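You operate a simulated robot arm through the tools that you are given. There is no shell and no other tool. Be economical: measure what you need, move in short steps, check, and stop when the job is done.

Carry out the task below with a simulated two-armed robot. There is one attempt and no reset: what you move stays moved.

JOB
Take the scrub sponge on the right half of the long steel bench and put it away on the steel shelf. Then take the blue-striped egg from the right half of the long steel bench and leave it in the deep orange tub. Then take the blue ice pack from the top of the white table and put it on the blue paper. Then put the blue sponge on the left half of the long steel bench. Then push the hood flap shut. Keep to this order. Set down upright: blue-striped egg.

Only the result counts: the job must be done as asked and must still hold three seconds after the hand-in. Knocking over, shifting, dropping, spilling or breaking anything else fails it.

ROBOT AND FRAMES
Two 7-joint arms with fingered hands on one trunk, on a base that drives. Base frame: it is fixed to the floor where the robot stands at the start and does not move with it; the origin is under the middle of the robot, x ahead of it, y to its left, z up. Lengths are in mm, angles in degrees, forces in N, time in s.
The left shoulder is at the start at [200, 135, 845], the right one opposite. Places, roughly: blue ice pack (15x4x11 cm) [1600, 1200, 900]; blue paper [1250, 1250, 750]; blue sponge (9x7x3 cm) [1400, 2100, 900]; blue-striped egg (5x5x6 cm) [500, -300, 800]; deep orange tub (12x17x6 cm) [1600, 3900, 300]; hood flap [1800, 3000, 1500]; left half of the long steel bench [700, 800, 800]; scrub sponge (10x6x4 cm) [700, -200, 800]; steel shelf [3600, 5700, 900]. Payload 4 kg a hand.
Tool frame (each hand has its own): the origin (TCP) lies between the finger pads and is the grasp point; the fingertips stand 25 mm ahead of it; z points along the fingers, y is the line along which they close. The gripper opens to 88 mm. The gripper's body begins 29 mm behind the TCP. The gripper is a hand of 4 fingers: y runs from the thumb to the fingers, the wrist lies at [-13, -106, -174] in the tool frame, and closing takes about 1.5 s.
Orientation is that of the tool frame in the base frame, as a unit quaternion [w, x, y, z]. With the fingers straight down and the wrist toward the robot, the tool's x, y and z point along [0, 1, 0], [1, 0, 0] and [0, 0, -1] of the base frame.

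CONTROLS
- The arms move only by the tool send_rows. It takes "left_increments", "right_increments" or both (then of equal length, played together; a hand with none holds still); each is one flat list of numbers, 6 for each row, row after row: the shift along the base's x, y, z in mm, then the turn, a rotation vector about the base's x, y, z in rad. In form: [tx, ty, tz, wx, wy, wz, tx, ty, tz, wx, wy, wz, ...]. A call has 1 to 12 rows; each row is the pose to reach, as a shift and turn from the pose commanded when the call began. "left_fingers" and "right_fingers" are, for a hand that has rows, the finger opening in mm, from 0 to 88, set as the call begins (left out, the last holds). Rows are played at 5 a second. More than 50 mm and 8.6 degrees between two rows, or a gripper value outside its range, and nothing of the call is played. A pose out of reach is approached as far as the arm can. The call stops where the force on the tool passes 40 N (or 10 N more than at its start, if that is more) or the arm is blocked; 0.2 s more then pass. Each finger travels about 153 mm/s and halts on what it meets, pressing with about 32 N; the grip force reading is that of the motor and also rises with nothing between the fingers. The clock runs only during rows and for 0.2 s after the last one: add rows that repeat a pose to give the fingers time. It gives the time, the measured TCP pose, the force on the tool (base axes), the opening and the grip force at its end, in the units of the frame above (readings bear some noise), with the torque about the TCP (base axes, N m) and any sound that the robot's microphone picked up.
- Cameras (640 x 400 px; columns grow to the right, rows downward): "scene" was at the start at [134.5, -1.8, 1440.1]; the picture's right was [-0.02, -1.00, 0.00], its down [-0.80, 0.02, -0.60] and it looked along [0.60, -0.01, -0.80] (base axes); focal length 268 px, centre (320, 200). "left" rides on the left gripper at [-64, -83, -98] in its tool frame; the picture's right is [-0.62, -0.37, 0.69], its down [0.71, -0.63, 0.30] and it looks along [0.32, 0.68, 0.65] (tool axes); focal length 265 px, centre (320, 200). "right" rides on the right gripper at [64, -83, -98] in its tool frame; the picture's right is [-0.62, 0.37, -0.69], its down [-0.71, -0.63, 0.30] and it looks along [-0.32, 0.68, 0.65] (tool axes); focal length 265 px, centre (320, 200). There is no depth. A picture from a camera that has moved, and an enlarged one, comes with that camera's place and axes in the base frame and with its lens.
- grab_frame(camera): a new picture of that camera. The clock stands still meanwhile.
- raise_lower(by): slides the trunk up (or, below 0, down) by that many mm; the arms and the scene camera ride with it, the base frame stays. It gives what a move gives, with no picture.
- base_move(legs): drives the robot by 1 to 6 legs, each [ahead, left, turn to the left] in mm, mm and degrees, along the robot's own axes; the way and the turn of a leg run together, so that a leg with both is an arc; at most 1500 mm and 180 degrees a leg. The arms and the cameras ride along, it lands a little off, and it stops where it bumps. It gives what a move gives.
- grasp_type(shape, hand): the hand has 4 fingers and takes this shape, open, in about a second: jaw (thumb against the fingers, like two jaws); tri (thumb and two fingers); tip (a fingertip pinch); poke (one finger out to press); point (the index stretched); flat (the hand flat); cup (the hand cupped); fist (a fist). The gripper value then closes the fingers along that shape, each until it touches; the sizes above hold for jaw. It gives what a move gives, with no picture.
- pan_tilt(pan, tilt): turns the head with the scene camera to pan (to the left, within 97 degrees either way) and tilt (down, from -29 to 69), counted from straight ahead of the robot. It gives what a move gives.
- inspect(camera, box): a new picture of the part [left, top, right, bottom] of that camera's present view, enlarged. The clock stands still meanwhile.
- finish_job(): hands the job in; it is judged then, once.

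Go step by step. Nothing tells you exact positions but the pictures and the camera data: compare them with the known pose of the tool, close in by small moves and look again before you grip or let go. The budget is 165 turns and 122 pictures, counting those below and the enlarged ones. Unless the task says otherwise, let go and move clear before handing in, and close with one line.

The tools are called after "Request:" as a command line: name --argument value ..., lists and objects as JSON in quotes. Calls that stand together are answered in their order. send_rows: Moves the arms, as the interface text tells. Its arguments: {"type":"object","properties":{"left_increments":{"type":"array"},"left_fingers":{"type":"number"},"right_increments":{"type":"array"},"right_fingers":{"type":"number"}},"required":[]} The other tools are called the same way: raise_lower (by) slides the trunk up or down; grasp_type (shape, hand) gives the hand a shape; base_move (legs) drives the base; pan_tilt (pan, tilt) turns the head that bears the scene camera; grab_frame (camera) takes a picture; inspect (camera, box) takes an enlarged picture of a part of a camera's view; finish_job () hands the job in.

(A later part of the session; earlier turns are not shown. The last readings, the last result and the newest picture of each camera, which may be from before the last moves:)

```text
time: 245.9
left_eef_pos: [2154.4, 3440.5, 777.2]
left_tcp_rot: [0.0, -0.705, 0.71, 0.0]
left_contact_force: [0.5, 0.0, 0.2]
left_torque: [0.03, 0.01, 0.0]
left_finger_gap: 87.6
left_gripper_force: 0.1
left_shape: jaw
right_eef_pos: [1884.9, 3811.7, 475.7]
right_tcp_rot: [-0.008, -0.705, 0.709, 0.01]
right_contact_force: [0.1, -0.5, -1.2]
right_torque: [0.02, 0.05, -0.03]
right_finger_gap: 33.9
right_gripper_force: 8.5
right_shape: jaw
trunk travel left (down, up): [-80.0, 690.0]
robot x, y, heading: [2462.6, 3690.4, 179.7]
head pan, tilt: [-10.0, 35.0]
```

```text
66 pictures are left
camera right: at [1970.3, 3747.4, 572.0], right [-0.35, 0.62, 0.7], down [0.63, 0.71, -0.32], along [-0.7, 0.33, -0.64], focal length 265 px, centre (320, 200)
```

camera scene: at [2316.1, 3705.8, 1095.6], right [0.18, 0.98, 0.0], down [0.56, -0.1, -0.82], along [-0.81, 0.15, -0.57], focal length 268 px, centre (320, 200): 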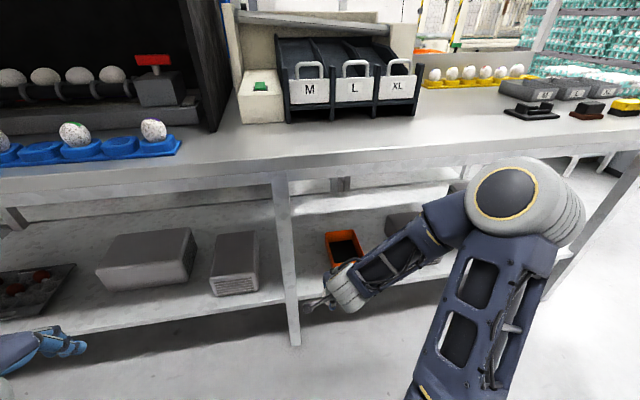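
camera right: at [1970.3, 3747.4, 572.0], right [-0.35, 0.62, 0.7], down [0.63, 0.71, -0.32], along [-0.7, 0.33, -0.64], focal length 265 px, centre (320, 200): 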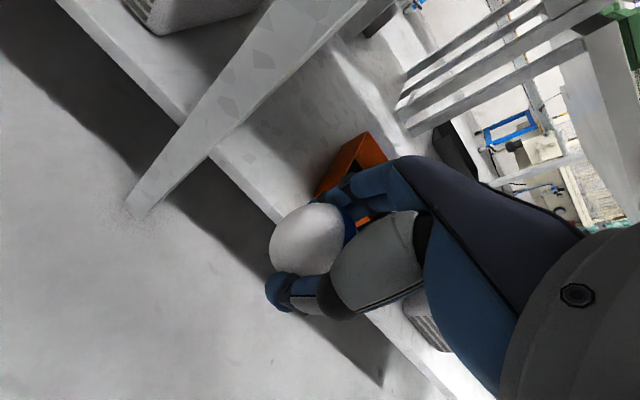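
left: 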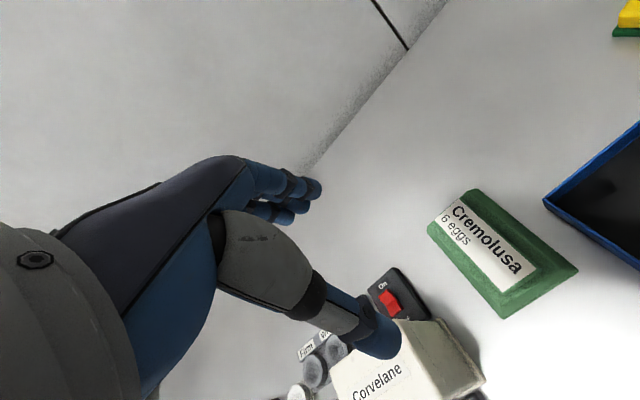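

The elbow rides fairly high, so I'll keep the base farther back and extend the arm under the table instead. I'll nudge forward a little, then reach in partway.

Request:
base_move --legs '[[65, 0, 0.2]]'

Request:
send_rows --right_increments '[-35, 25, 0, 0, 0, 0, -70, 50, 0, 0, 0, 0, -100, 75, 0, 0, 0, 0, -100, 75, 0, 0, 0, 0]'

Request:
grab_frame --camera "scene"

```text
time: 246.9
left_eef_pos: [2089.2, 3439.9, 776.5]
left_tcp_rot: [0.0, -0.707, 0.707, 0.0]
left_contact_force: [-0.2, 0.8, 1.0]
left_torque: [-0.03, -0.01, 0.05]
left_finger_gap: 87.6
left_gripper_force: 0.0
left_shape: jaw
right_eef_pos: [1817.5, 3809.4, 474.0]
right_tcp_rot: [-0.008, -0.707, 0.707, 0.01]
right_contact_force: [0.1, -0.5, -0.9]
right_torque: [0.0, -0.01, 0.01]
right_finger_gap: 33.8
right_gripper_force: 9.1
right_shape: jaw
trunk travel left (down, up): [-80.0, 690.0]
robot x, y, heading: [2396.9, 3693.8, 180.1]
head pan, tilt: [-10.0, 35.0]
```

```text
time: 247.9
left_eef_pos: [2089.3, 3439.9, 776.3]
left_tcp_rot: [0.0, 0.707, -0.707, 0.0]
left_contact_force: [-0.2, 0.0, 0.6]
left_torque: [0.01, -0.02, 0.0]
left_finger_gap: 87.5
left_gripper_force: 0.1
left_shape: jaw
right_eef_pos: [1717.7, 3885.8, 474.1]
right_tcp_rot: [-0.007, -0.707, 0.707, 0.01]
right_contact_force: [0.1, 0.0, -1.1]
right_torque: [-0.02, 0.01, 0.0]
right_finger_gap: 33.9
right_gripper_force: 8.8
right_shape: jaw
trunk travel left (down, up): [-80.0, 690.0]
robot x, y, heading: [2395.6, 3689.0, 180.1]
head pan, tilt: [-10.0, 35.0]
```

```text
65 pictures are left
camera scene: at [2250.4, 3705.3, 1095.6], right [0.17, 0.98, 0.0], down [0.56, -0.1, -0.82], along [-0.81, 0.14, -0.57], focal length 268 px, centre (320, 200)
```

scene: 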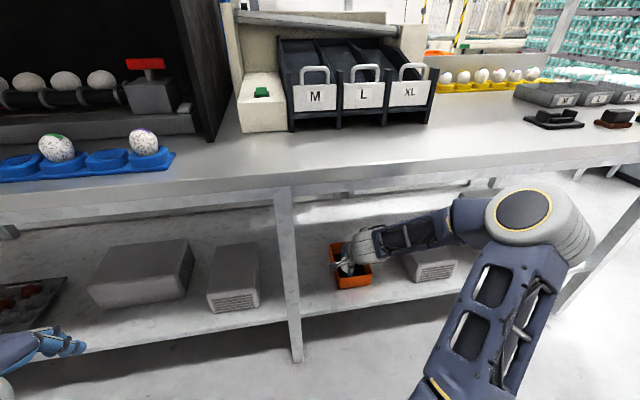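

The forearm slides in below the table edge. I'll continue to above the tub centre.

Request:
send_rows --right_increments '[-35, 12, 0, 0, 0, 0, -70, 24, 0, 0, 0, 0, -96, 31, 0, 0, 0, 0, -96, 31, 0, 0, 0, 0]'

Request:
grab_frame --camera "scene"

Request:
grab_frame --camera "right"

```text
time: 248.9
left_eef_pos: [2088.9, 3439.6, 776.3]
left_tcp_rot: [0.001, -0.707, 0.707, 0.0]
left_contact_force: [-0.1, -0.1, -0.4]
left_torque: [-0.01, 0.0, 0.04]
left_finger_gap: 87.6
left_gripper_force: 0.0
left_shape: jaw
right_eef_pos: [1622.2, 3916.8, 473.6]
right_tcp_rot: [0.007, 0.708, -0.706, -0.01]
right_contact_force: [0.5, 0.4, -0.7]
right_torque: [-0.01, 0.01, 0.0]
right_finger_gap: 33.3
right_gripper_force: 8.7
right_shape: jaw
trunk travel left (down, up): [-80.0, 690.0]
robot x, y, heading: [2399.6, 3688.3, 180.4]
head pan, tilt: [-10.0, 35.0]
```

```text
64 pictures are left
camera scene: at [2250.4, 3705.4, 1095.6], right [0.17, 0.98, 0.0], down [0.56, -0.1, -0.82], along [-0.81, 0.14, -0.57], focal length 268 px, centre (320, 200)
```

scene: 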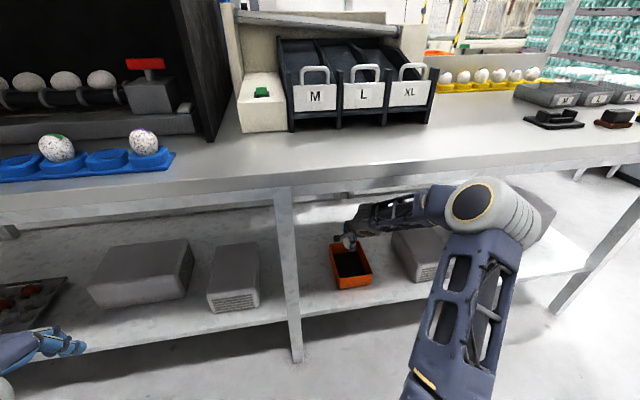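

```text
63 pictures are left
camera right: at [1707.9, 3852.8, 570.7], right [-0.35, 0.62, 0.7], down [0.62, 0.72, -0.32], along [-0.7, 0.33, -0.64], focal length 265 px, centre (320, 200)
```

right: 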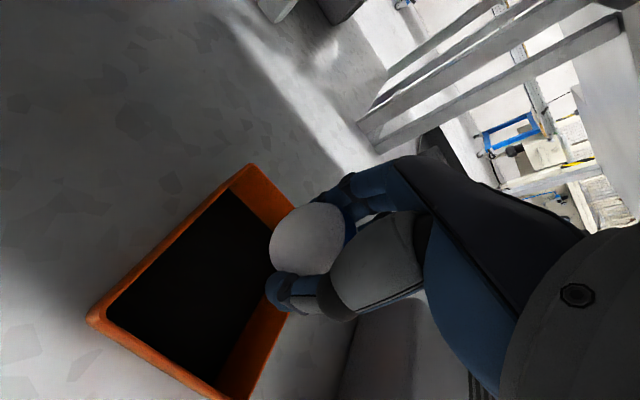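

The hand is centred over the tub. I'll lower into it carefully.

Request:
send_rows --right_increments '[-2, 0, -25, 0, 0, 0, -4, -1, -50, 0, 0, 0, -4, -1, -75, 0, 0, 0, -4, -1, -86, 0, 0, 0, -4, -1, -86, 0, 0, 0]'

Request:
grab_frame --camera "right"

Request:
inspect --camera "scene" --box '[290, 180, 450, 310]'

```text
time: 250.1
left_eef_pos: [2089.2, 3440.7, 775.5]
left_tcp_rot: [-0.001, -0.706, 0.708, 0.0]
left_contact_force: [-0.1, 0.5, -0.2]
left_torque: [0.02, -0.01, 0.0]
left_finger_gap: 87.8
left_gripper_force: 0.0
left_shape: jaw
right_eef_pos: [1618.6, 3915.3, 390.1]
right_tcp_rot: [-0.008, -0.707, 0.708, 0.01]
right_contact_force: [-0.1, -0.3, -1.1]
right_torque: [-0.02, 0.03, -0.01]
right_finger_gap: 33.5
right_gripper_force: 9.2
right_shape: jaw
trunk travel left (down, up): [-80.0, 690.0]
robot x, y, heading: [2396.2, 3690.0, 180.0]
head pan, tilt: [-10.0, 35.0]
```

```text
62 pictures are left
camera right: at [1704.9, 3850.6, 486.5], right [-0.35, 0.62, 0.7], down [0.62, 0.72, -0.32], along [-0.7, 0.33, -0.64], focal length 265 px, centre (320, 200)
```

right: 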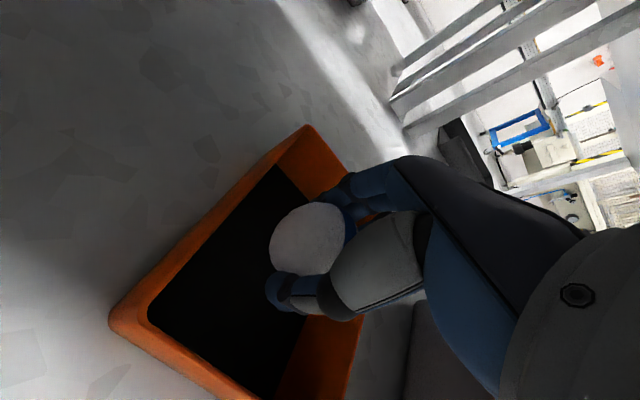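

```text
3.08 times, centred on (370, 245) of scene
camera zoom: at [2250.4, 3705.3, 1095.6], right [0.17, 0.98, 0.0], down [0.56, -0.1, -0.82], along [-0.81, 0.14, -0.57], focal length 825 px, centre (166, 62)
```

zoom: 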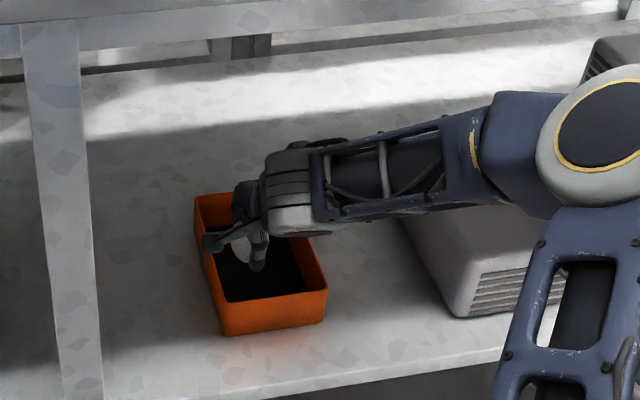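

There is no contact yet. I'll creep down further and watch the force.

Request:
send_rows --right_increments '[0, 0, -4, 0, 0, 0, 0, 0, -8, 0, 0, 0, 0, 0, -12, 0, 0, 0, 0, 0, -12, 0, 0, 0]'

Request:
send_rows --right_increments '[0, 0, -2, 0, 0, 0, 0, 0, -4, 0, 0, 0, 0, 0, -4, 0, 0, 0]'

```text
time: 251.1
left_eef_pos: [2090.2, 3440.5, 775.5]
left_tcp_rot: [0.0, 0.707, -0.707, 0.0]
left_contact_force: [0.0, 0.6, -0.4]
left_torque: [0.04, -0.02, 0.02]
left_finger_gap: 87.6
left_gripper_force: 0.0
left_shape: jaw
right_eef_pos: [1619.1, 3914.9, 377.4]
right_tcp_rot: [-0.008, -0.706, 0.708, 0.01]
right_contact_force: [-0.4, 0.2, -1.4]
right_torque: [0.01, -0.01, 0.0]
right_finger_gap: 33.2
right_gripper_force: 9.1
right_shape: jaw
trunk travel left (down, up): [-80.0, 690.0]
robot x, y, heading: [2394.6, 3693.6, 180.0]
head pan, tilt: [-10.0, 35.0]
```

```text
time: 251.9
left_eef_pos: [2089.3, 3440.6, 776.7]
left_tcp_rot: [0.0, -0.707, 0.708, 0.0]
left_contact_force: [-0.6, 1.0, 0.2]
left_torque: [-0.01, -0.02, -0.01]
left_finger_gap: 87.8
left_gripper_force: 0.1
left_shape: jaw
right_eef_pos: [1618.6, 3914.8, 373.5]
right_tcp_rot: [-0.007, -0.707, 0.707, 0.011]
right_contact_force: [-0.1, 0.6, -1.0]
right_torque: [-0.02, -0.01, -0.02]
right_finger_gap: 33.5
right_gripper_force: 9.4
right_shape: jaw
trunk travel left (down, up): [-80.0, 690.0]
robot x, y, heading: [2397.5, 3690.0, 179.9]
head pan, tilt: [-10.0, 35.0]
```

Request:
send_rows --right_increments '[0, 0, -2, 0, 0, 0, 0, 0, -4, 0, 0, 0, 0, 0, -4, 0, 0, 0]'

Request:
send_rows --right_increments '[0, 0, -2, 0, 0, 0, 0, 0, -4, 0, 0, 0, 0, 0, -4, 0, 0, 0]'

Request:
grab_frame --camera "right"

```text
time: 252.7
left_eef_pos: [2087.9, 3439.3, 775.8]
left_tcp_rot: [-0.001, 0.707, -0.707, 0.0]
left_contact_force: [0.5, 1.1, 0.0]
left_torque: [-0.03, 0.01, -0.01]
left_finger_gap: 87.8
left_gripper_force: 0.0
left_shape: jaw
right_eef_pos: [1619.8, 3913.1, 369.3]
right_tcp_rot: [0.008, 0.707, -0.707, -0.01]
right_contact_force: [-0.1, 0.1, -0.1]
right_torque: [0.03, 0.02, 0.01]
right_finger_gap: 33.9
right_gripper_force: 8.8
right_shape: jaw
trunk travel left (down, up): [-80.0, 690.0]
robot x, y, heading: [2396.4, 3690.3, 180.1]
head pan, tilt: [-10.0, 35.0]
```

```text
time: 253.5
left_eef_pos: [2089.4, 3439.8, 776.2]
left_tcp_rot: [0.0, -0.707, 0.707, 0.0]
left_contact_force: [0.1, 0.7, -1.0]
left_torque: [0.0, 0.03, 0.0]
left_finger_gap: 87.6
left_gripper_force: 0.1
left_shape: jaw
right_eef_pos: [1617.9, 3915.3, 365.2]
right_tcp_rot: [-0.007, -0.707, 0.707, 0.011]
right_contact_force: [-1.0, -0.7, -0.3]
right_torque: [-0.01, -0.01, -0.02]
right_finger_gap: 33.7
right_gripper_force: 8.6
right_shape: jaw
trunk travel left (down, up): [-80.0, 690.0]
robot x, y, heading: [2395.4, 3692.4, 180.1]
head pan, tilt: [-10.0, 35.0]
```

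```text
60 pictures are left
camera right: at [1704.5, 3851.2, 461.7], right [-0.35, 0.62, 0.7], down [0.62, 0.72, -0.32], along [-0.7, 0.33, -0.64], focal length 265 px, centre (320, 200)
```

right: 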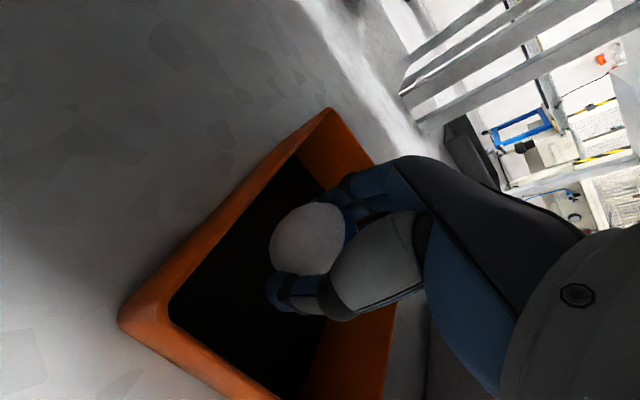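

There's no contact still, so the tub floor is lower than my first estimate. I'll keep creeping.

Request:
send_rows --right_increments '[0, 0, -3, 0, 0, 0, 0, 0, -6, 0, 0, 0, 0, 0, -9, 0, 0, 0, 0, 0, -9, 0, 0, 0]'

Request:
grab_frame --camera "right"

Request:
inspect --camera "scene" --box '[310, 210, 410, 300]'

```text
time: 254.5
left_eef_pos: [2089.1, 3440.0, 775.5]
left_tcp_rot: [0.0, -0.707, 0.707, 0.0]
left_contact_force: [0.7, 1.0, 0.8]
left_torque: [-0.02, -0.03, 0.04]
left_finger_gap: 87.6
left_gripper_force: 0.1
left_shape: jaw
right_eef_pos: [1618.5, 3915.2, 356.2]
right_tcp_rot: [0.007, 0.707, -0.707, -0.01]
right_contact_force: [-0.6, 0.4, -0.6]
right_torque: [-0.01, -0.01, -0.03]
right_finger_gap: 33.4
right_gripper_force: 9.4
right_shape: jaw
trunk travel left (down, up): [-80.0, 690.0]
robot x, y, heading: [2394.7, 3687.7, 180.0]
head pan, tilt: [-10.0, 35.0]
```

```text
59 pictures are left
camera right: at [1704.9, 3850.5, 452.8], right [-0.35, 0.62, 0.7], down [0.62, 0.72, -0.32], along [-0.7, 0.33, -0.64], focal length 265 px, centre (320, 200)
```

right: 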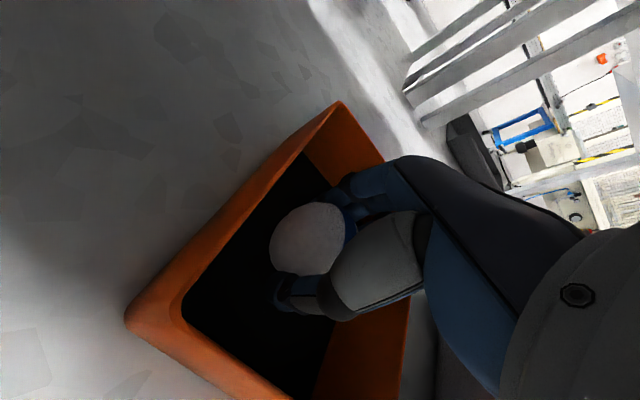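

```text
4.44 times, centred on (360, 255) of scene
camera zoom: at [2250.4, 3705.4, 1095.6], right [0.17, 0.98, 0.0], down [0.56, -0.1, -0.82], along [-0.81, 0.14, -0.57], focal length 1192 px, centre (142, -44)
```

zoom: 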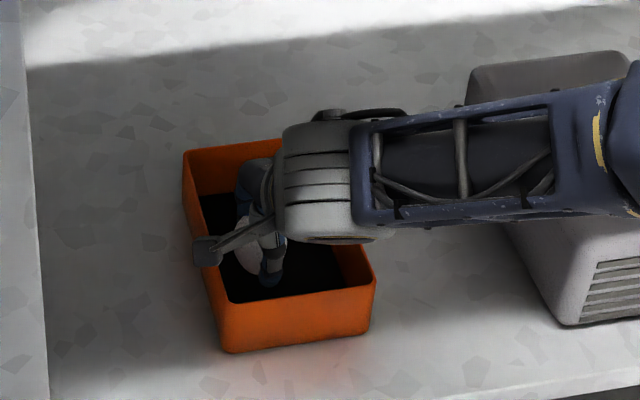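

The rim triangulates to z≈367, so the floor is near 312. It should be almost there.

Request:
send_rows --right_increments '[0, 0, -2, 0, 0, 0, 0, 0, -4, 0, 0, 0, 0, 0, -4, 0, 0, 0]'

Request:
send_rows --right_increments '[0, 0, -2, 0, 0, 0, 0, 0, -4, 0, 0, 0, 0, 0, -4, 0, 0, 0]'

```text
time: 255.3
left_eef_pos: [2089.4, 3439.9, 775.7]
left_tcp_rot: [0.0, -0.707, 0.708, 0.001]
left_contact_force: [-0.4, -0.4, -0.8]
left_torque: [0.01, 0.03, 0.01]
left_finger_gap: 87.7
left_gripper_force: 0.1
left_shape: jaw
right_eef_pos: [1618.8, 3914.8, 353.1]
right_tcp_rot: [-0.008, -0.707, 0.707, 0.01]
right_contact_force: [-0.1, -0.5, -0.9]
right_torque: [0.02, 0.04, 0.02]
right_finger_gap: 33.9
right_gripper_force: 8.8
right_shape: jaw
trunk travel left (down, up): [-80.0, 690.0]
robot x, y, heading: [2395.4, 3689.8, 179.9]
head pan, tilt: [-10.0, 35.0]
```

```text
time: 256.1
left_eef_pos: [2089.4, 3439.3, 776.3]
left_tcp_rot: [0.0, -0.707, 0.707, 0.0]
left_contact_force: [-0.7, -0.2, 0.5]
left_torque: [0.04, 0.0, 0.02]
left_finger_gap: 87.7
left_gripper_force: 0.1
left_shape: jaw
right_eef_pos: [1619.2, 3915.6, 348.0]
right_tcp_rot: [0.008, 0.707, -0.707, -0.009]
right_contact_force: [-0.1, 0.1, -0.9]
right_torque: [0.04, -0.01, -0.03]
right_finger_gap: 32.1
right_gripper_force: 9.2
right_shape: jaw
trunk travel left (down, up): [-80.0, 690.0]
robot x, y, heading: [2399.1, 3690.4, 180.3]
head pan, tilt: [-10.0, 35.0]
```

Request:
send_rows --right_increments '[0, 0, -2, 0, 0, 0, 0, 0, -4, 0, 0, 0, 0, 0, -4, 0, 0, 0]'

Request:
grab_frame --camera "right"

```text
time: 256.9
left_eef_pos: [2087.7, 3440.8, 775.9]
left_tcp_rot: [-0.001, -0.707, 0.708, 0.001]
left_contact_force: [0.7, 0.7, 0.2]
left_torque: [0.02, -0.01, -0.01]
left_finger_gap: 87.5
left_gripper_force: 0.1
left_shape: jaw
right_eef_pos: [1618.8, 3915.7, 344.4]
right_tcp_rot: [0.007, 0.707, -0.707, -0.01]
right_contact_force: [0.2, -0.5, 0.7]
right_torque: [-0.01, -0.01, 0.0]
right_finger_gap: 31.3
right_gripper_force: 9.3
right_shape: jaw
trunk travel left (down, up): [-80.0, 690.0]
robot x, y, heading: [2396.0, 3689.4, 180.0]
head pan, tilt: [-10.0, 35.0]
```

```text
57 pictures are left
camera right: at [1704.4, 3851.0, 440.3], right [-0.35, 0.62, 0.7], down [0.62, 0.72, -0.32], along [-0.7, 0.33, -0.64], focal length 265 px, centre (320, 200)
```

right: 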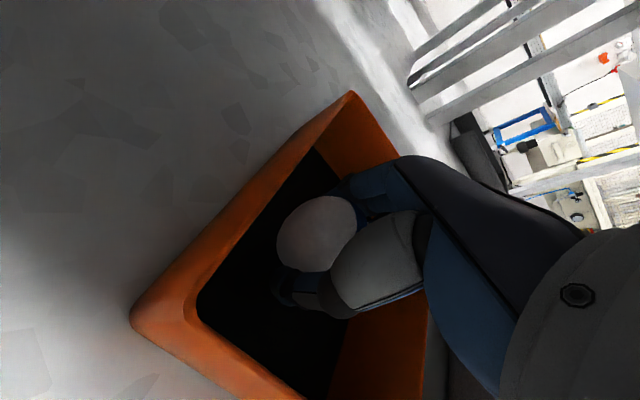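

The egg has slid up a little in the grip, so it is standing on the tub floor. I'll release gently.

Request:
send_rows --right_increments '[0, 0, 0, 0, 0, 0, 0, 0, 0, 0, 0, 0, 0, 0, 0, 0, 0, 0]' --right_fingers 42

Request:
send_rows --right_increments '[0, 0, 0, 0, 0, 0, 0, 0, 0, 0, 0, 0, 0, 0, 0, 0, 0, 0, 0, 0, 0, 0, 0, 0]' --right_fingers 75

Request:
grab_frame --camera "right"

```text
time: 257.7
left_eef_pos: [2088.8, 3440.7, 776.4]
left_tcp_rot: [-0.001, 0.707, -0.707, -0.001]
left_contact_force: [-1.0, 0.0, 0.7]
left_torque: [-0.04, -0.03, 0.0]
left_finger_gap: 87.7
left_gripper_force: 0.0
left_shape: jaw
right_eef_pos: [1618.9, 3915.9, 343.3]
right_tcp_rot: [0.008, 0.707, -0.707, -0.01]
right_contact_force: [-0.1, 0.3, 0.5]
right_torque: [0.0, -0.04, -0.02]
right_finger_gap: 41.6
right_gripper_force: 0.1
right_shape: jaw
trunk travel left (down, up): [-80.0, 690.0]
robot x, y, heading: [2403.6, 3692.4, 180.0]
head pan, tilt: [-10.0, 35.0]
```

```text
time: 258.7
left_eef_pos: [2088.3, 3438.8, 777.1]
left_tcp_rot: [0.0, -0.707, 0.707, 0.0]
left_contact_force: [0.3, -0.2, -0.4]
left_torque: [-0.01, -0.05, -0.03]
left_finger_gap: 88.0
left_gripper_force: 0.2
left_shape: jaw
right_eef_pos: [1618.5, 3916.1, 342.9]
right_tcp_rot: [-0.008, -0.707, 0.707, 0.01]
right_contact_force: [-0.5, -0.5, -0.7]
right_torque: [0.0, 0.0, -0.01]
right_finger_gap: 74.8
right_gripper_force: 0.1
right_shape: jaw
trunk travel left (down, up): [-80.0, 690.0]
robot x, y, heading: [2394.0, 3688.4, 180.0]
head pan, tilt: [-10.0, 35.0]
```

```text
56 pictures are left
camera right: at [1704.4, 3851.0, 440.3], right [-0.35, 0.62, 0.7], down [0.62, 0.72, -0.32], along [-0.7, 0.33, -0.64], focal length 265 px, centre (320, 200)
```

right: 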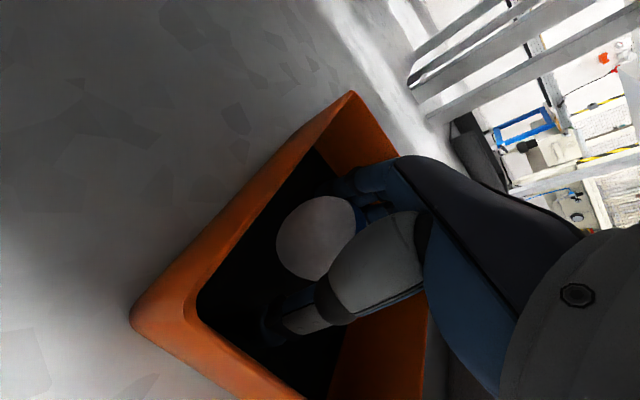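

The egg stands still in place. I'll lift the hand straight up and check.

Request:
send_rows --right_increments '[0, 0, 25, 0, 0, 0, 0, 0, 55, 0, 0, 0, 0, 0, 90, 0, 0, 0, 0, 0, 125, 0, 0, 0, 20, -6, 130, 0, 0, 0, 55, -16, 130, 0, 0, 0]'

Request:
grab_frame --camera "right"

Request:
inspect --camera "scene" --box '[310, 210, 410, 300]'

```text
time: 260.1
left_eef_pos: [2089.3, 3439.4, 775.1]
left_tcp_rot: [0.0, 0.708, -0.707, 0.0]
left_contact_force: [0.1, 0.2, -0.2]
left_torque: [0.03, 0.01, -0.03]
left_finger_gap: 87.7
left_gripper_force: 0.1
left_shape: jaw
right_eef_pos: [1675.8, 3897.6, 473.8]
right_tcp_rot: [0.007, 0.708, -0.707, -0.009]
right_contact_force: [0.6, 1.0, 0.8]
right_torque: [0.02, 0.01, -0.01]
right_finger_gap: 74.7
right_gripper_force: 0.1
right_shape: jaw
trunk travel left (down, up): [-80.0, 690.0]
robot x, y, heading: [2397.3, 3694.1, -180.0]
head pan, tilt: [-10.0, 35.0]
```

```text
55 pictures are left
camera right: at [1761.3, 3833.4, 571.6], right [-0.35, 0.62, 0.7], down [0.62, 0.72, -0.32], along [-0.7, 0.33, -0.64], focal length 265 px, centre (320, 200)
```

right: 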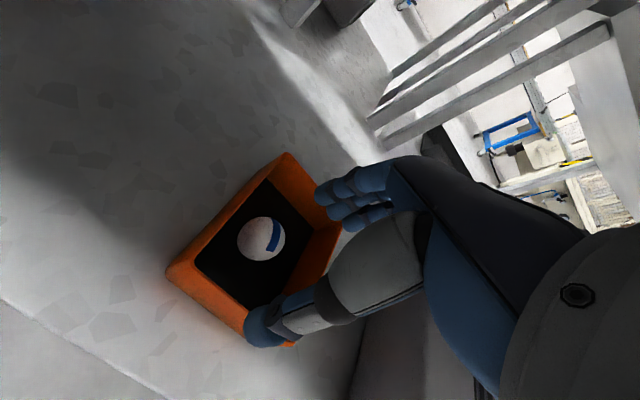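

```text
4.44 times, centred on (360, 255) of scene
camera zoom: at [2250.4, 3705.3, 1095.6], right [0.17, 0.98, 0.0], down [0.56, -0.1, -0.82], along [-0.81, 0.14, -0.57], focal length 1192 px, centre (142, -44)
```

zoom: 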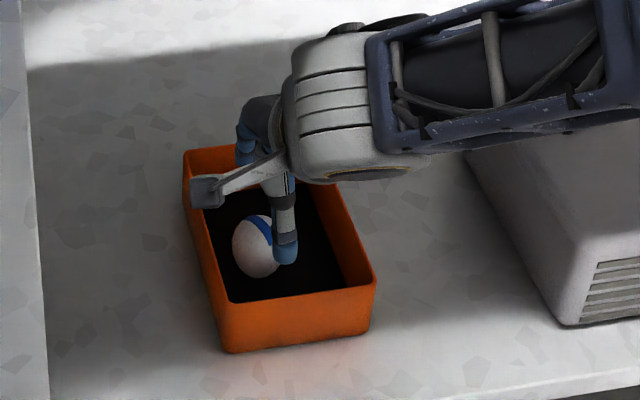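

The egg stands upright in the tub. I'll retract the arm the way it came, back off and raise the trunk.

Request:
send_rows --right_increments '[40, -14, 0, 0, 0, 0, 75, -40, 0, 0, 0, 0, 110, -64, 0, 0, 0, 0, 142, -88, 0, 0, 0, 0]'

Request:
base_move --legs '[[-300, 0, 0]]'

Request:
raise_lower --by 400

Request:
send_rows --right_increments '[0, 0, 45, 0, 0, 0, 0, 0, 90, 0, 0, 0, 0, 0, 135, 0, 0, 0, 0, 0, 180, 0, 0, 0, 0, 0, 225, 0, 0, 0, 0, 0, 270, 0, 0, 0, 0, 0, 270, 0, 0, 0]' --right_fingers 88

Request:
pan_tilt --pan 60 --tilt 30

Request:
grab_frame --camera "scene"

```text
time: 261.1
left_eef_pos: [2088.3, 3441.4, 776.4]
left_tcp_rot: [0.001, -0.707, 0.707, 0.0]
left_contact_force: [0.4, -0.3, 0.4]
left_torque: [-0.01, 0.01, 0.01]
left_finger_gap: 87.8
left_gripper_force: 0.1
left_shape: jaw
right_eef_pos: [1816.2, 3813.5, 473.6]
right_tcp_rot: [-0.006, -0.707, 0.707, 0.009]
right_contact_force: [0.8, -0.6, -0.7]
right_torque: [0.02, 0.0, 0.02]
right_finger_gap: 74.9
right_gripper_force: 0.1
right_shape: jaw
trunk travel left (down, up): [-80.0, 690.0]
robot x, y, heading: [2398.1, 3689.8, 180.1]
head pan, tilt: [-10.0, 35.0]
```

```text
time: 263.1
left_eef_pos: [2385.6, 3441.1, 776.0]
left_tcp_rot: [0.0, -0.705, 0.709, 0.0]
left_contact_force: [-0.6, 0.6, 0.0]
left_torque: [0.0, 0.01, 0.04]
left_finger_gap: 87.7
left_gripper_force: 0.0
left_shape: jaw
right_eef_pos: [2114.2, 3816.1, 473.2]
right_tcp_rot: [-0.008, -0.704, 0.71, 0.011]
right_contact_force: [1.0, -1.1, -1.7]
right_torque: [-0.02, 0.0, 0.0]
right_finger_gap: 74.8
right_gripper_force: 0.1
right_shape: jaw
trunk travel left (down, up): [-80.0, 690.0]
robot x, y, heading: [2691.4, 3688.7, 179.7]
head pan, tilt: [-10.0, 35.0]
```

```text
time: 266.9
left_eef_pos: [2385.5, 3441.0, 1175.4]
left_tcp_rot: [0.0, -0.705, 0.709, 0.0]
left_contact_force: [-0.7, 0.1, -0.4]
left_torque: [0.06, 0.03, -0.01]
left_finger_gap: 87.6
left_gripper_force: 0.1
left_shape: jaw
right_eef_pos: [2115.0, 3815.6, 873.6]
right_tcp_rot: [-0.007, -0.705, 0.709, 0.011]
right_contact_force: [0.2, 0.0, -0.6]
right_torque: [0.02, 0.01, -0.02]
right_finger_gap: 74.6
right_gripper_force: 0.0
right_shape: jaw
trunk travel left (down, up): [-480.0, 290.0]
robot x, y, heading: [2696.9, 3692.0, 179.6]
head pan, tilt: [-10.0, 35.0]
```

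```text
time: 268.6
left_eef_pos: [2385.2, 3441.1, 1177.5]
left_tcp_rot: [0.0, -0.705, 0.709, 0.0]
left_contact_force: [0.5, -0.4, 0.4]
left_torque: [0.0, 0.02, 0.0]
left_finger_gap: 87.8
left_gripper_force: 0.2
left_shape: jaw
right_eef_pos: [2113.6, 3814.8, 1145.3]
right_tcp_rot: [-0.007, -0.704, 0.71, 0.01]
right_contact_force: [0.3, 0.1, 0.3]
right_torque: [0.02, 0.02, 0.01]
right_finger_gap: 87.9
right_gripper_force: 0.0
right_shape: jaw
trunk travel left (down, up): [-480.0, 290.0]
robot x, y, heading: [2696.0, 3690.3, 179.5]
head pan, tilt: [-10.0, 35.0]
```

```text
time: 270.0
left_eef_pos: [2385.1, 3441.2, 1176.1]
left_tcp_rot: [0.001, -0.705, 0.71, -0.001]
left_contact_force: [-0.9, 0.1, 0.3]
left_torque: [0.0, 0.03, 0.01]
left_finger_gap: 87.6
left_gripper_force: 0.0
left_shape: jaw
right_eef_pos: [2113.6, 3813.5, 1145.1]
right_tcp_rot: [-0.007, -0.704, 0.71, 0.01]
right_contact_force: [0.0, 0.7, -0.9]
right_torque: [0.02, 0.03, -0.01]
right_finger_gap: 87.7
right_gripper_force: 0.1
right_shape: jaw
trunk travel left (down, up): [-480.0, 290.0]
robot x, y, heading: [2692.4, 3684.5, 179.7]
head pan, tilt: [60.0, 30.0]
```

```text
53 pictures are left
camera scene: at [2589.0, 3611.4, 1503.4], right [-0.86, 0.51, 0.0], down [0.25, 0.43, -0.87], along [-0.44, -0.75, -0.5], focal length 268 px, centre (320, 200)
```

scene: 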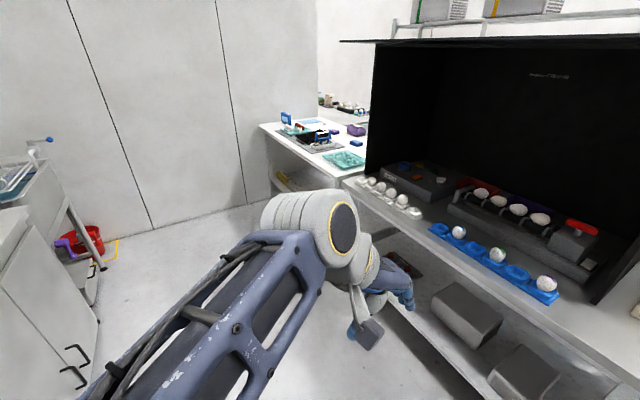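

Next are the ice pack and blue paper near y≈1200. I'll strafe along the aisle in −y and look.

Request:
base_move --legs '[[0, 1300, 0.3], [100, 700, 0]]'

Request:
pan_tilt --pan 12 --tilt 35

Request:
grab_frame --camera "scene"

```text
time: 279.9
left_eef_pos: [2283.3, 1445.9, 1176.4]
left_tcp_rot: [-0.001, 0.71, -0.705, -0.001]
left_contact_force: [-0.3, 0.4, 0.6]
left_torque: [0.02, -0.04, -0.02]
left_finger_gap: 88.0
left_gripper_force: 0.0
left_shape: jaw
right_eef_pos: [2007.8, 1816.0, 1145.2]
right_tcp_rot: [0.008, 0.71, -0.704, -0.009]
right_contact_force: [-0.2, -0.2, 0.0]
right_torque: [-0.06, -0.02, 0.01]
right_finger_gap: 87.7
right_gripper_force: 0.1
right_shape: jaw
trunk travel left (down, up): [-480.0, 290.0]
robot x, y, heading: [2586.4, 1697.6, -179.6]
head pan, tilt: [60.0, 30.0]
```

```text
time: 281.1
left_eef_pos: [2285.0, 1445.5, 1176.3]
left_tcp_rot: [0.0, 0.709, -0.705, 0.0]
left_contact_force: [0.2, 0.1, -0.1]
left_torque: [0.02, -0.02, -0.02]
left_finger_gap: 87.9
left_gripper_force: 0.1
left_shape: jaw
right_eef_pos: [2006.8, 1815.4, 1145.6]
right_tcp_rot: [0.007, 0.709, -0.705, -0.01]
right_contact_force: [0.4, -0.1, -0.3]
right_torque: [-0.03, 0.0, 0.01]
right_finger_gap: 88.1
right_gripper_force: 0.0
right_shape: jaw
trunk travel left (down, up): [-480.0, 290.0]
robot x, y, heading: [2587.8, 1694.7, -179.6]
head pan, tilt: [12.0, 35.0]
```

```text
52 pictures are left
camera scene: at [2444.6, 1678.8, 1495.6], right [-0.21, 0.98, 0.0], down [0.56, 0.12, -0.82], along [-0.8, -0.18, -0.57], focal length 268 px, centre (320, 200)
```

scene: 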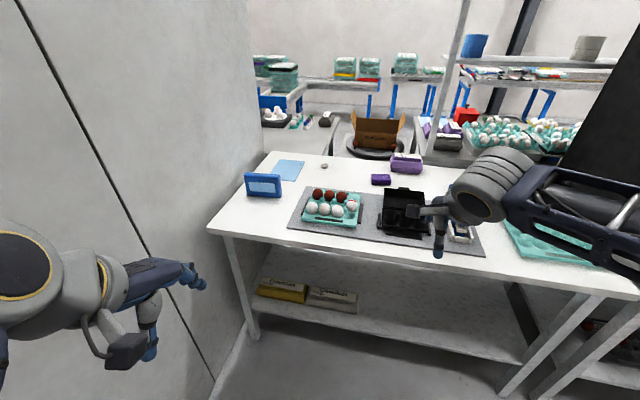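

The blue ice pack stands at the left of the table, with the blue paper behind it. I'll zoom.

Request:
inspect --camera "scene" --box '[200, 130, 360, 250]'

Request:
inspect --camera "scene" --box '[360, 140, 560, 280]'

```text
3.33 times, centred on (280, 190) of scene
camera zoom: at [2444.6, 1678.8, 1495.6], right [-0.21, 0.98, 0.0], down [0.56, 0.12, -0.82], along [-0.8, -0.18, -0.57], focal length 894 px, centre (453, 233)
```

zoom: 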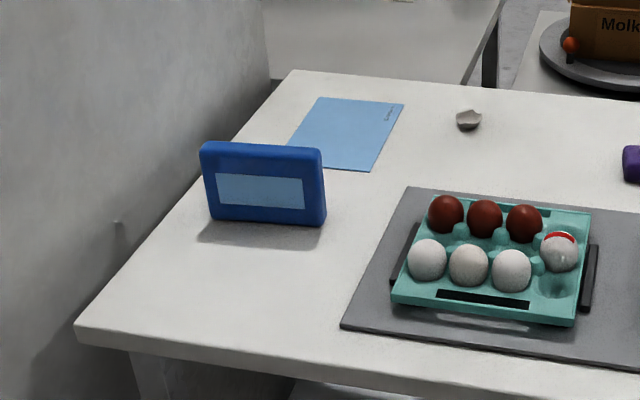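

```text
2.86 times, centred on (460, 210) of scene
camera zoom: at [2444.6, 1678.8, 1495.6], right [-0.21, 0.98, 0.0], down [0.56, 0.12, -0.82], along [-0.8, -0.18, -0.57], focal length 766 px, centre (-80, 171)
```

zoom: 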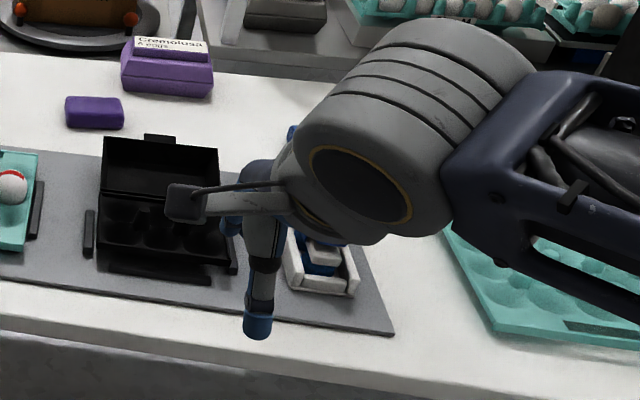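

The table top is at about z 835; the ice pack centre is near (1523,1223), and the paper spans x 1175–1389, y 1172–1317, which is far from this side. I need to know how close the base can come, so I'll look at the base from above.

Request:
pan_tilt --pan 75 --tilt 69

Request:
grab_frame --camera "scene"

```text
time: 282.4
left_eef_pos: [2284.4, 1446.4, 1176.5]
left_tcp_rot: [-0.001, 0.709, -0.705, -0.001]
left_contact_force: [0.9, 1.1, -0.3]
left_torque: [0.0, 0.03, -0.02]
left_finger_gap: 88.0
left_gripper_force: 0.0
left_shape: jaw
right_eef_pos: [2008.0, 1816.3, 1146.2]
right_tcp_rot: [0.007, 0.709, -0.705, -0.009]
right_contact_force: [-0.7, 0.7, 0.0]
right_torque: [0.0, -0.01, 0.0]
right_finger_gap: 87.6
right_gripper_force: 0.1
right_shape: jaw
trunk travel left (down, up): [-480.0, 290.0]
robot x, y, heading: [2588.8, 1699.1, -179.7]
head pan, tilt: [75.0, 68.8]
```

```text
49 pictures are left
camera scene: at [2516.5, 1643.6, 1451.9], right [-0.97, 0.25, 0.0], down [0.24, 0.9, -0.36], along [-0.09, -0.35, -0.93], focal length 268 px, centre (320, 200)
```

scene: 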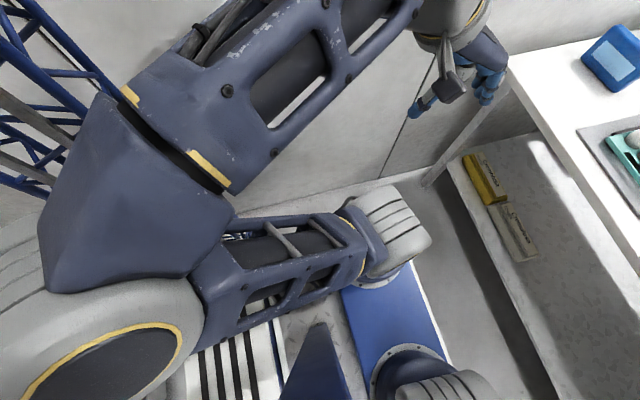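

The plate is part of the trunk, and the start pose shows a table edge 320 mm ahead is safe. Raising the shoulders to wrist height gives the best reach. I'll raise the trunk, drive up to the table and extend the left hand over it.

Request:
raise_lower --by 220

Request:
base_move --legs '[[420, 0, -0.3]]'

Request:
send_rows --left_increments '[-40, 0, -25, 0, 0, 0, -80, 0, -50, 0, 0, 0, -120, 0, -75, 0, 0, 0, -160, 0, -100, 0, 0, 0, -200, 0, -125, 0, 0, 0, -240, 0, -150, 0, 0, 0, -280, 0, -175, 0, 0, 0, -320, 0, -195, 0, 0, 0, -320, 0, -195, 0, 0, 0]'

Request:
pan_tilt --pan 25 --tilt 45

Request:
grab_frame --camera "scene"

```text
time: 284.7
left_eef_pos: [2283.9, 1446.3, 1396.2]
left_tcp_rot: [0.001, 0.709, -0.705, 0.0]
left_contact_force: [0.1, -0.1, -0.8]
left_torque: [0.02, 0.02, 0.0]
left_finger_gap: 87.8
left_gripper_force: 0.0
left_shape: jaw
right_eef_pos: [2007.2, 1815.4, 1364.4]
right_tcp_rot: [0.008, 0.71, -0.704, -0.01]
right_contact_force: [0.7, 0.1, -0.1]
right_torque: [0.02, 0.03, -0.01]
right_finger_gap: 87.9
right_gripper_force: 0.1
right_shape: jaw
trunk travel left (down, up): [-700.0, 70.0]
robot x, y, heading: [2591.9, 1696.0, -179.7]
head pan, tilt: [75.0, 68.8]
```

```text
time: 287.3
left_eef_pos: [1870.7, 1446.5, 1396.3]
left_tcp_rot: [0.0, -0.706, 0.708, -0.001]
left_contact_force: [1.1, 0.0, 0.6]
left_torque: [0.0, 0.0, -0.02]
left_finger_gap: 87.6
left_gripper_force: 0.1
left_shape: jaw
right_eef_pos: [1596.7, 1818.7, 1365.2]
right_tcp_rot: [-0.007, -0.706, 0.709, 0.011]
right_contact_force: [0.6, 0.5, -0.3]
right_torque: [0.02, 0.01, 0.01]
right_finger_gap: 87.6
right_gripper_force: 0.1
right_shape: jaw
trunk travel left (down, up): [-700.0, 70.0]
robot x, y, heading: [2179.0, 1697.3, 180.1]
head pan, tilt: [75.0, 68.8]
```

```text
time: 289.3
left_eef_pos: [1551.5, 1447.8, 1200.0]
left_tcp_rot: [0.0, -0.707, 0.707, -0.001]
left_contact_force: [-0.1, 0.4, 0.3]
left_torque: [0.0, 0.02, 0.01]
left_finger_gap: 87.6
left_gripper_force: 0.2
left_shape: jaw
right_eef_pos: [1596.5, 1819.3, 1365.0]
right_tcp_rot: [-0.007, -0.706, 0.708, 0.009]
right_contact_force: [-0.2, -0.8, -0.6]
right_torque: [0.0, -0.04, -0.02]
right_finger_gap: 88.0
right_gripper_force: 0.1
right_shape: jaw
trunk travel left (down, up): [-700.0, 70.0]
robot x, y, heading: [2175.6, 1697.0, 180.1]
head pan, tilt: [75.0, 68.8]
```

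```text
time: 290.5
left_eef_pos: [1551.6, 1448.4, 1200.1]
left_tcp_rot: [0.001, -0.707, 0.708, 0.0]
left_contact_force: [-0.2, -0.6, 0.0]
left_torque: [0.02, -0.02, 0.01]
left_finger_gap: 87.8
left_gripper_force: 0.1
left_shape: jaw
right_eef_pos: [1596.2, 1819.4, 1364.5]
right_tcp_rot: [-0.007, -0.706, 0.708, 0.01]
right_contact_force: [-0.5, -0.5, 0.3]
right_torque: [-0.02, -0.01, -0.02]
right_finger_gap: 87.9
right_gripper_force: 0.1
right_shape: jaw
trunk travel left (down, up): [-700.0, 70.0]
robot x, y, heading: [2180.2, 1699.3, 180.1]
head pan, tilt: [25.0, 45.0]
```

```text
48 pictures are left
camera scene: at [2044.9, 1662.8, 1700.7], right [-0.42, 0.91, 0.0], down [0.64, 0.3, -0.71], along [-0.64, -0.3, -0.71], focal length 268 px, centre (320, 200)
```

scene: 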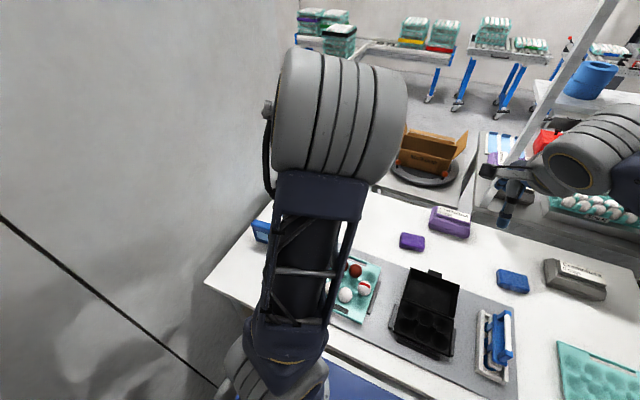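

The left arm runs forward without spreading sideways, so the wall is safe. I'll strafe left and nudge ahead to get the hand above the ice pack.

Request:
base_move --legs '[[0, 200, 0], [50, 0, 0]]'

Request:
grab_frame --camera "left"

Request:
grab_frame --camera "scene"

```text
time: 292.6
left_eef_pos: [1499.5, 1247.2, 1200.5]
left_tcp_rot: [0.0, -0.705, 0.709, 0.0]
left_contact_force: [0.5, -0.2, 0.5]
left_torque: [-0.01, -0.01, 0.0]
left_finger_gap: 87.8
left_gripper_force: 0.0
left_shape: jaw
right_eef_pos: [1546.4, 1619.4, 1364.4]
right_tcp_rot: [-0.008, -0.706, 0.708, 0.01]
right_contact_force: [0.4, -0.1, 0.7]
right_torque: [0.0, 0.0, 0.02]
right_finger_gap: 88.1
right_gripper_force: 0.0
right_shape: jaw
trunk travel left (down, up): [-700.0, 70.0]
robot x, y, heading: [2124.5, 1496.1, 179.7]
head pan, tilt: [25.0, 45.0]
```

```text
47 pictures are left
camera left: at [1583.1, 1311.9, 1299.7], right [0.37, 0.62, -0.69], down [0.63, -0.72, -0.3], along [-0.68, -0.32, -0.65], focal length 265 px, centre (320, 200)
```

left: 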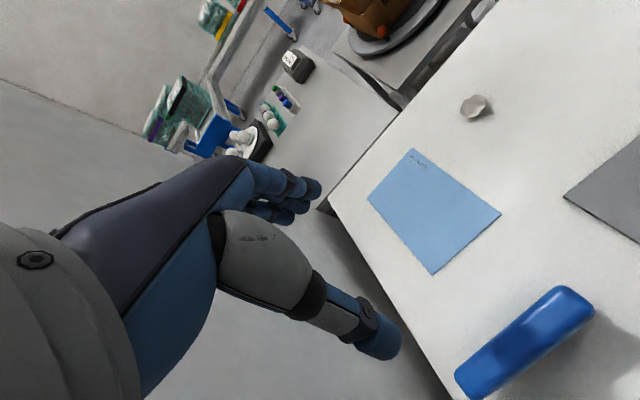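

```text
46 pictures are left
camera scene: at [1994.2, 1461.5, 1700.8], right [-0.42, 0.91, 0.0], down [0.64, 0.3, -0.71], along [-0.64, -0.3, -0.71], focal length 268 px, centre (320, 200)
```

scene: 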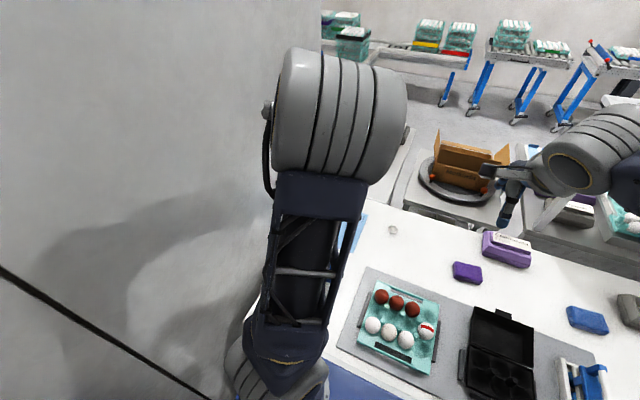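

Cross-checking views puts the table top at z≈860, the paper at x 1230–1430, y 1200–1334, and the ice pack centre at about (1568,1253) with top 970. I'll move above it.

Request:
send_rows --left_increments '[30, 3, 0, 0, 0, 0.04, 68, 6, -15, 0, 0, 0.09, 68, 6, -60, 0, 0, 0.09, 68, 6, -105, 0, 0, 0.09, 68, 6, -150, 0, 0, 0.09, 68, 6, -185, 0, 0, 0.09, 68, 6, -185, 0, 0, 0.09]' --left_fingers 88

Request:
grab_frame --camera "left"

```text
time: 294.2
left_eef_pos: [1569.2, 1254.2, 1015.7]
left_tcp_rot: [0.0, 0.737, -0.676, 0.0]
left_contact_force: [-0.1, -0.6, -0.5]
left_torque: [-0.02, 0.03, 0.03]
left_finger_gap: 87.8
left_gripper_force: 0.1
left_shape: jaw
right_eef_pos: [1546.4, 1618.1, 1365.1]
right_tcp_rot: [-0.007, -0.706, 0.708, 0.01]
right_contact_force: [-0.1, 1.1, 0.1]
right_torque: [0.02, -0.03, 0.01]
right_finger_gap: 87.4
right_gripper_force: 0.2
right_shape: jaw
trunk travel left (down, up): [-700.0, 70.0]
robot x, y, heading: [2129.1, 1495.7, 179.8]
head pan, tilt: [25.0, 45.0]
```

```text
45 pictures are left
camera left: at [1646.9, 1325.3, 1116.1], right [0.31, 0.65, -0.69], down [0.69, -0.66, -0.3], along [-0.65, -0.38, -0.65], focal length 265 px, centre (320, 200)
```

left: 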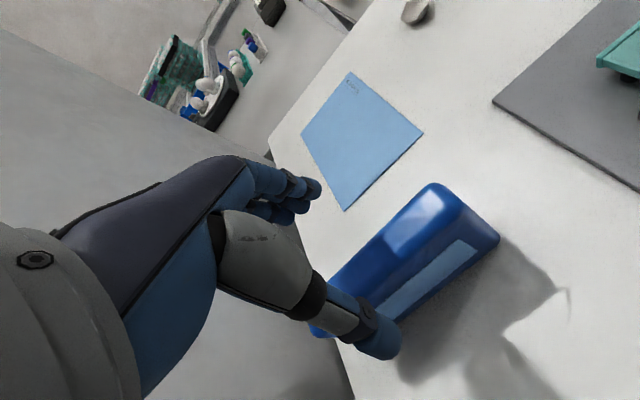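

The ice pack's mid-plane is at x≈1577. I'll shift 8 mm and descend around it.

Request:
send_rows --left_increments '[8, -2, -5, 0, 0, -0.02, 8, -2, -25, 0, 0, -0.02, 8, -2, -45, 0, 0, -0.02, 8, -2, -65, 0, 0, -0.02, 8, -2, -65, 0, 0, -0.02]'

Request:
grab_frame --camera "left"

```text
time: 295.4
left_eef_pos: [1577.0, 1251.8, 948.6]
left_tcp_rot: [-0.001, 0.73, -0.683, -0.001]
left_contact_force: [-0.1, 0.0, 0.1]
left_torque: [0.0, 0.0, -0.02]
left_finger_gap: 87.7
left_gripper_force: 0.1
left_shape: jaw
right_eef_pos: [1546.3, 1619.3, 1366.1]
right_tcp_rot: [-0.007, -0.706, 0.708, 0.009]
right_contact_force: [0.0, 0.2, -0.5]
right_torque: [0.02, -0.01, 0.01]
right_finger_gap: 87.6
right_gripper_force: 0.1
right_shape: jaw
trunk travel left (down, up): [-700.0, 70.0]
robot x, y, heading: [2127.5, 1495.9, 179.6]
head pan, tilt: [25.0, 45.0]
```

```text
44 pictures are left
camera left: at [1656.0, 1320.7, 1048.6], right [0.33, 0.64, -0.69], down [0.68, -0.67, -0.3], along [-0.66, -0.37, -0.65], focal length 265 px, centre (320, 200)
```

left: 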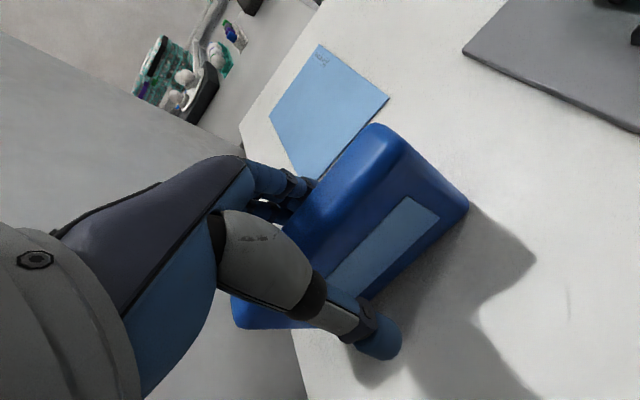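

Thumb and fingers straddle the pack. I'll close and lift.

Request:
send_rows --left_increments '[0, 0, 0, 0, 0, 0, 0, 0, 0, 0, 0, 0, 0, 0, 0, 0, 0, 0, 0, 0, 0, 0, 0, 0, 0, 0, 0, 0, 0, 0, 0, 0, 0, 0, 0, 0, 0, 0, 0, 0, 0, 0, 0, 0, 0, 0, 0, 0]' --left_fingers 20

Request:
send_rows --left_increments '[0, 0, 15, 0, 0, 0, 0, 0, 35, 0, 0, 0, 0, 0, 60, 0, 0, 0, 0, 0, 60, 0, 0, 0]'

Request:
grab_frame --camera "left"

```text
time: 297.2
left_eef_pos: [1577.0, 1250.7, 948.3]
left_tcp_rot: [0.0, 0.73, -0.683, 0.0]
left_contact_force: [0.3, 0.6, 0.0]
left_torque: [0.01, 0.03, -0.03]
left_finger_gap: 26.6
left_gripper_force: 32.3
left_shape: jaw
right_eef_pos: [1545.7, 1617.9, 1365.2]
right_tcp_rot: [-0.008, -0.706, 0.709, 0.011]
right_contact_force: [0.7, -0.2, -0.4]
right_torque: [-0.01, 0.02, 0.06]
right_finger_gap: 87.8
right_gripper_force: 0.1
right_shape: jaw
trunk travel left (down, up): [-700.0, 70.0]
robot x, y, heading: [2129.2, 1494.3, 179.7]
head pan, tilt: [25.0, 45.0]
```

```text
time: 298.2
left_eef_pos: [1577.7, 1250.9, 1009.7]
left_tcp_rot: [0.0, 0.73, -0.684, -0.001]
left_contact_force: [-0.7, 0.4, -2.4]
left_torque: [-0.01, -0.01, -0.02]
left_finger_gap: 26.7
left_gripper_force: 32.7
left_shape: jaw
right_eef_pos: [1547.2, 1619.5, 1364.8]
right_tcp_rot: [-0.008, -0.706, 0.708, 0.01]
right_contact_force: [0.3, -0.2, -0.7]
right_torque: [0.05, 0.02, -0.01]
right_finger_gap: 87.7
right_gripper_force: 0.1
right_shape: jaw
trunk travel left (down, up): [-700.0, 70.0]
robot x, y, heading: [2123.7, 1493.8, 179.8]
head pan, tilt: [25.0, 45.0]
```

```text
43 pictures are left
camera left: at [1655.7, 1320.9, 1109.8], right [0.33, 0.64, -0.69], down [0.68, -0.67, -0.3], along [-0.66, -0.37, -0.65], focal length 265 px, centre (320, 200)
```

left: 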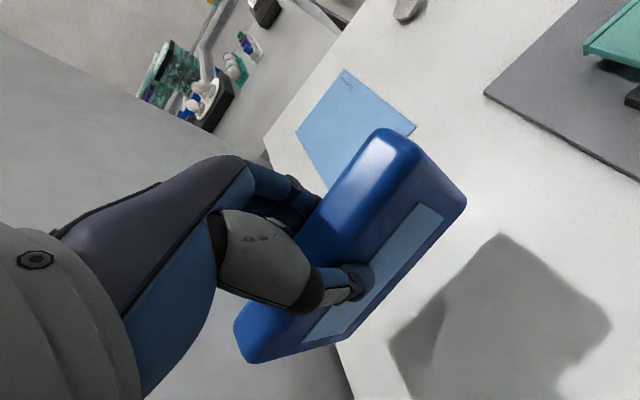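

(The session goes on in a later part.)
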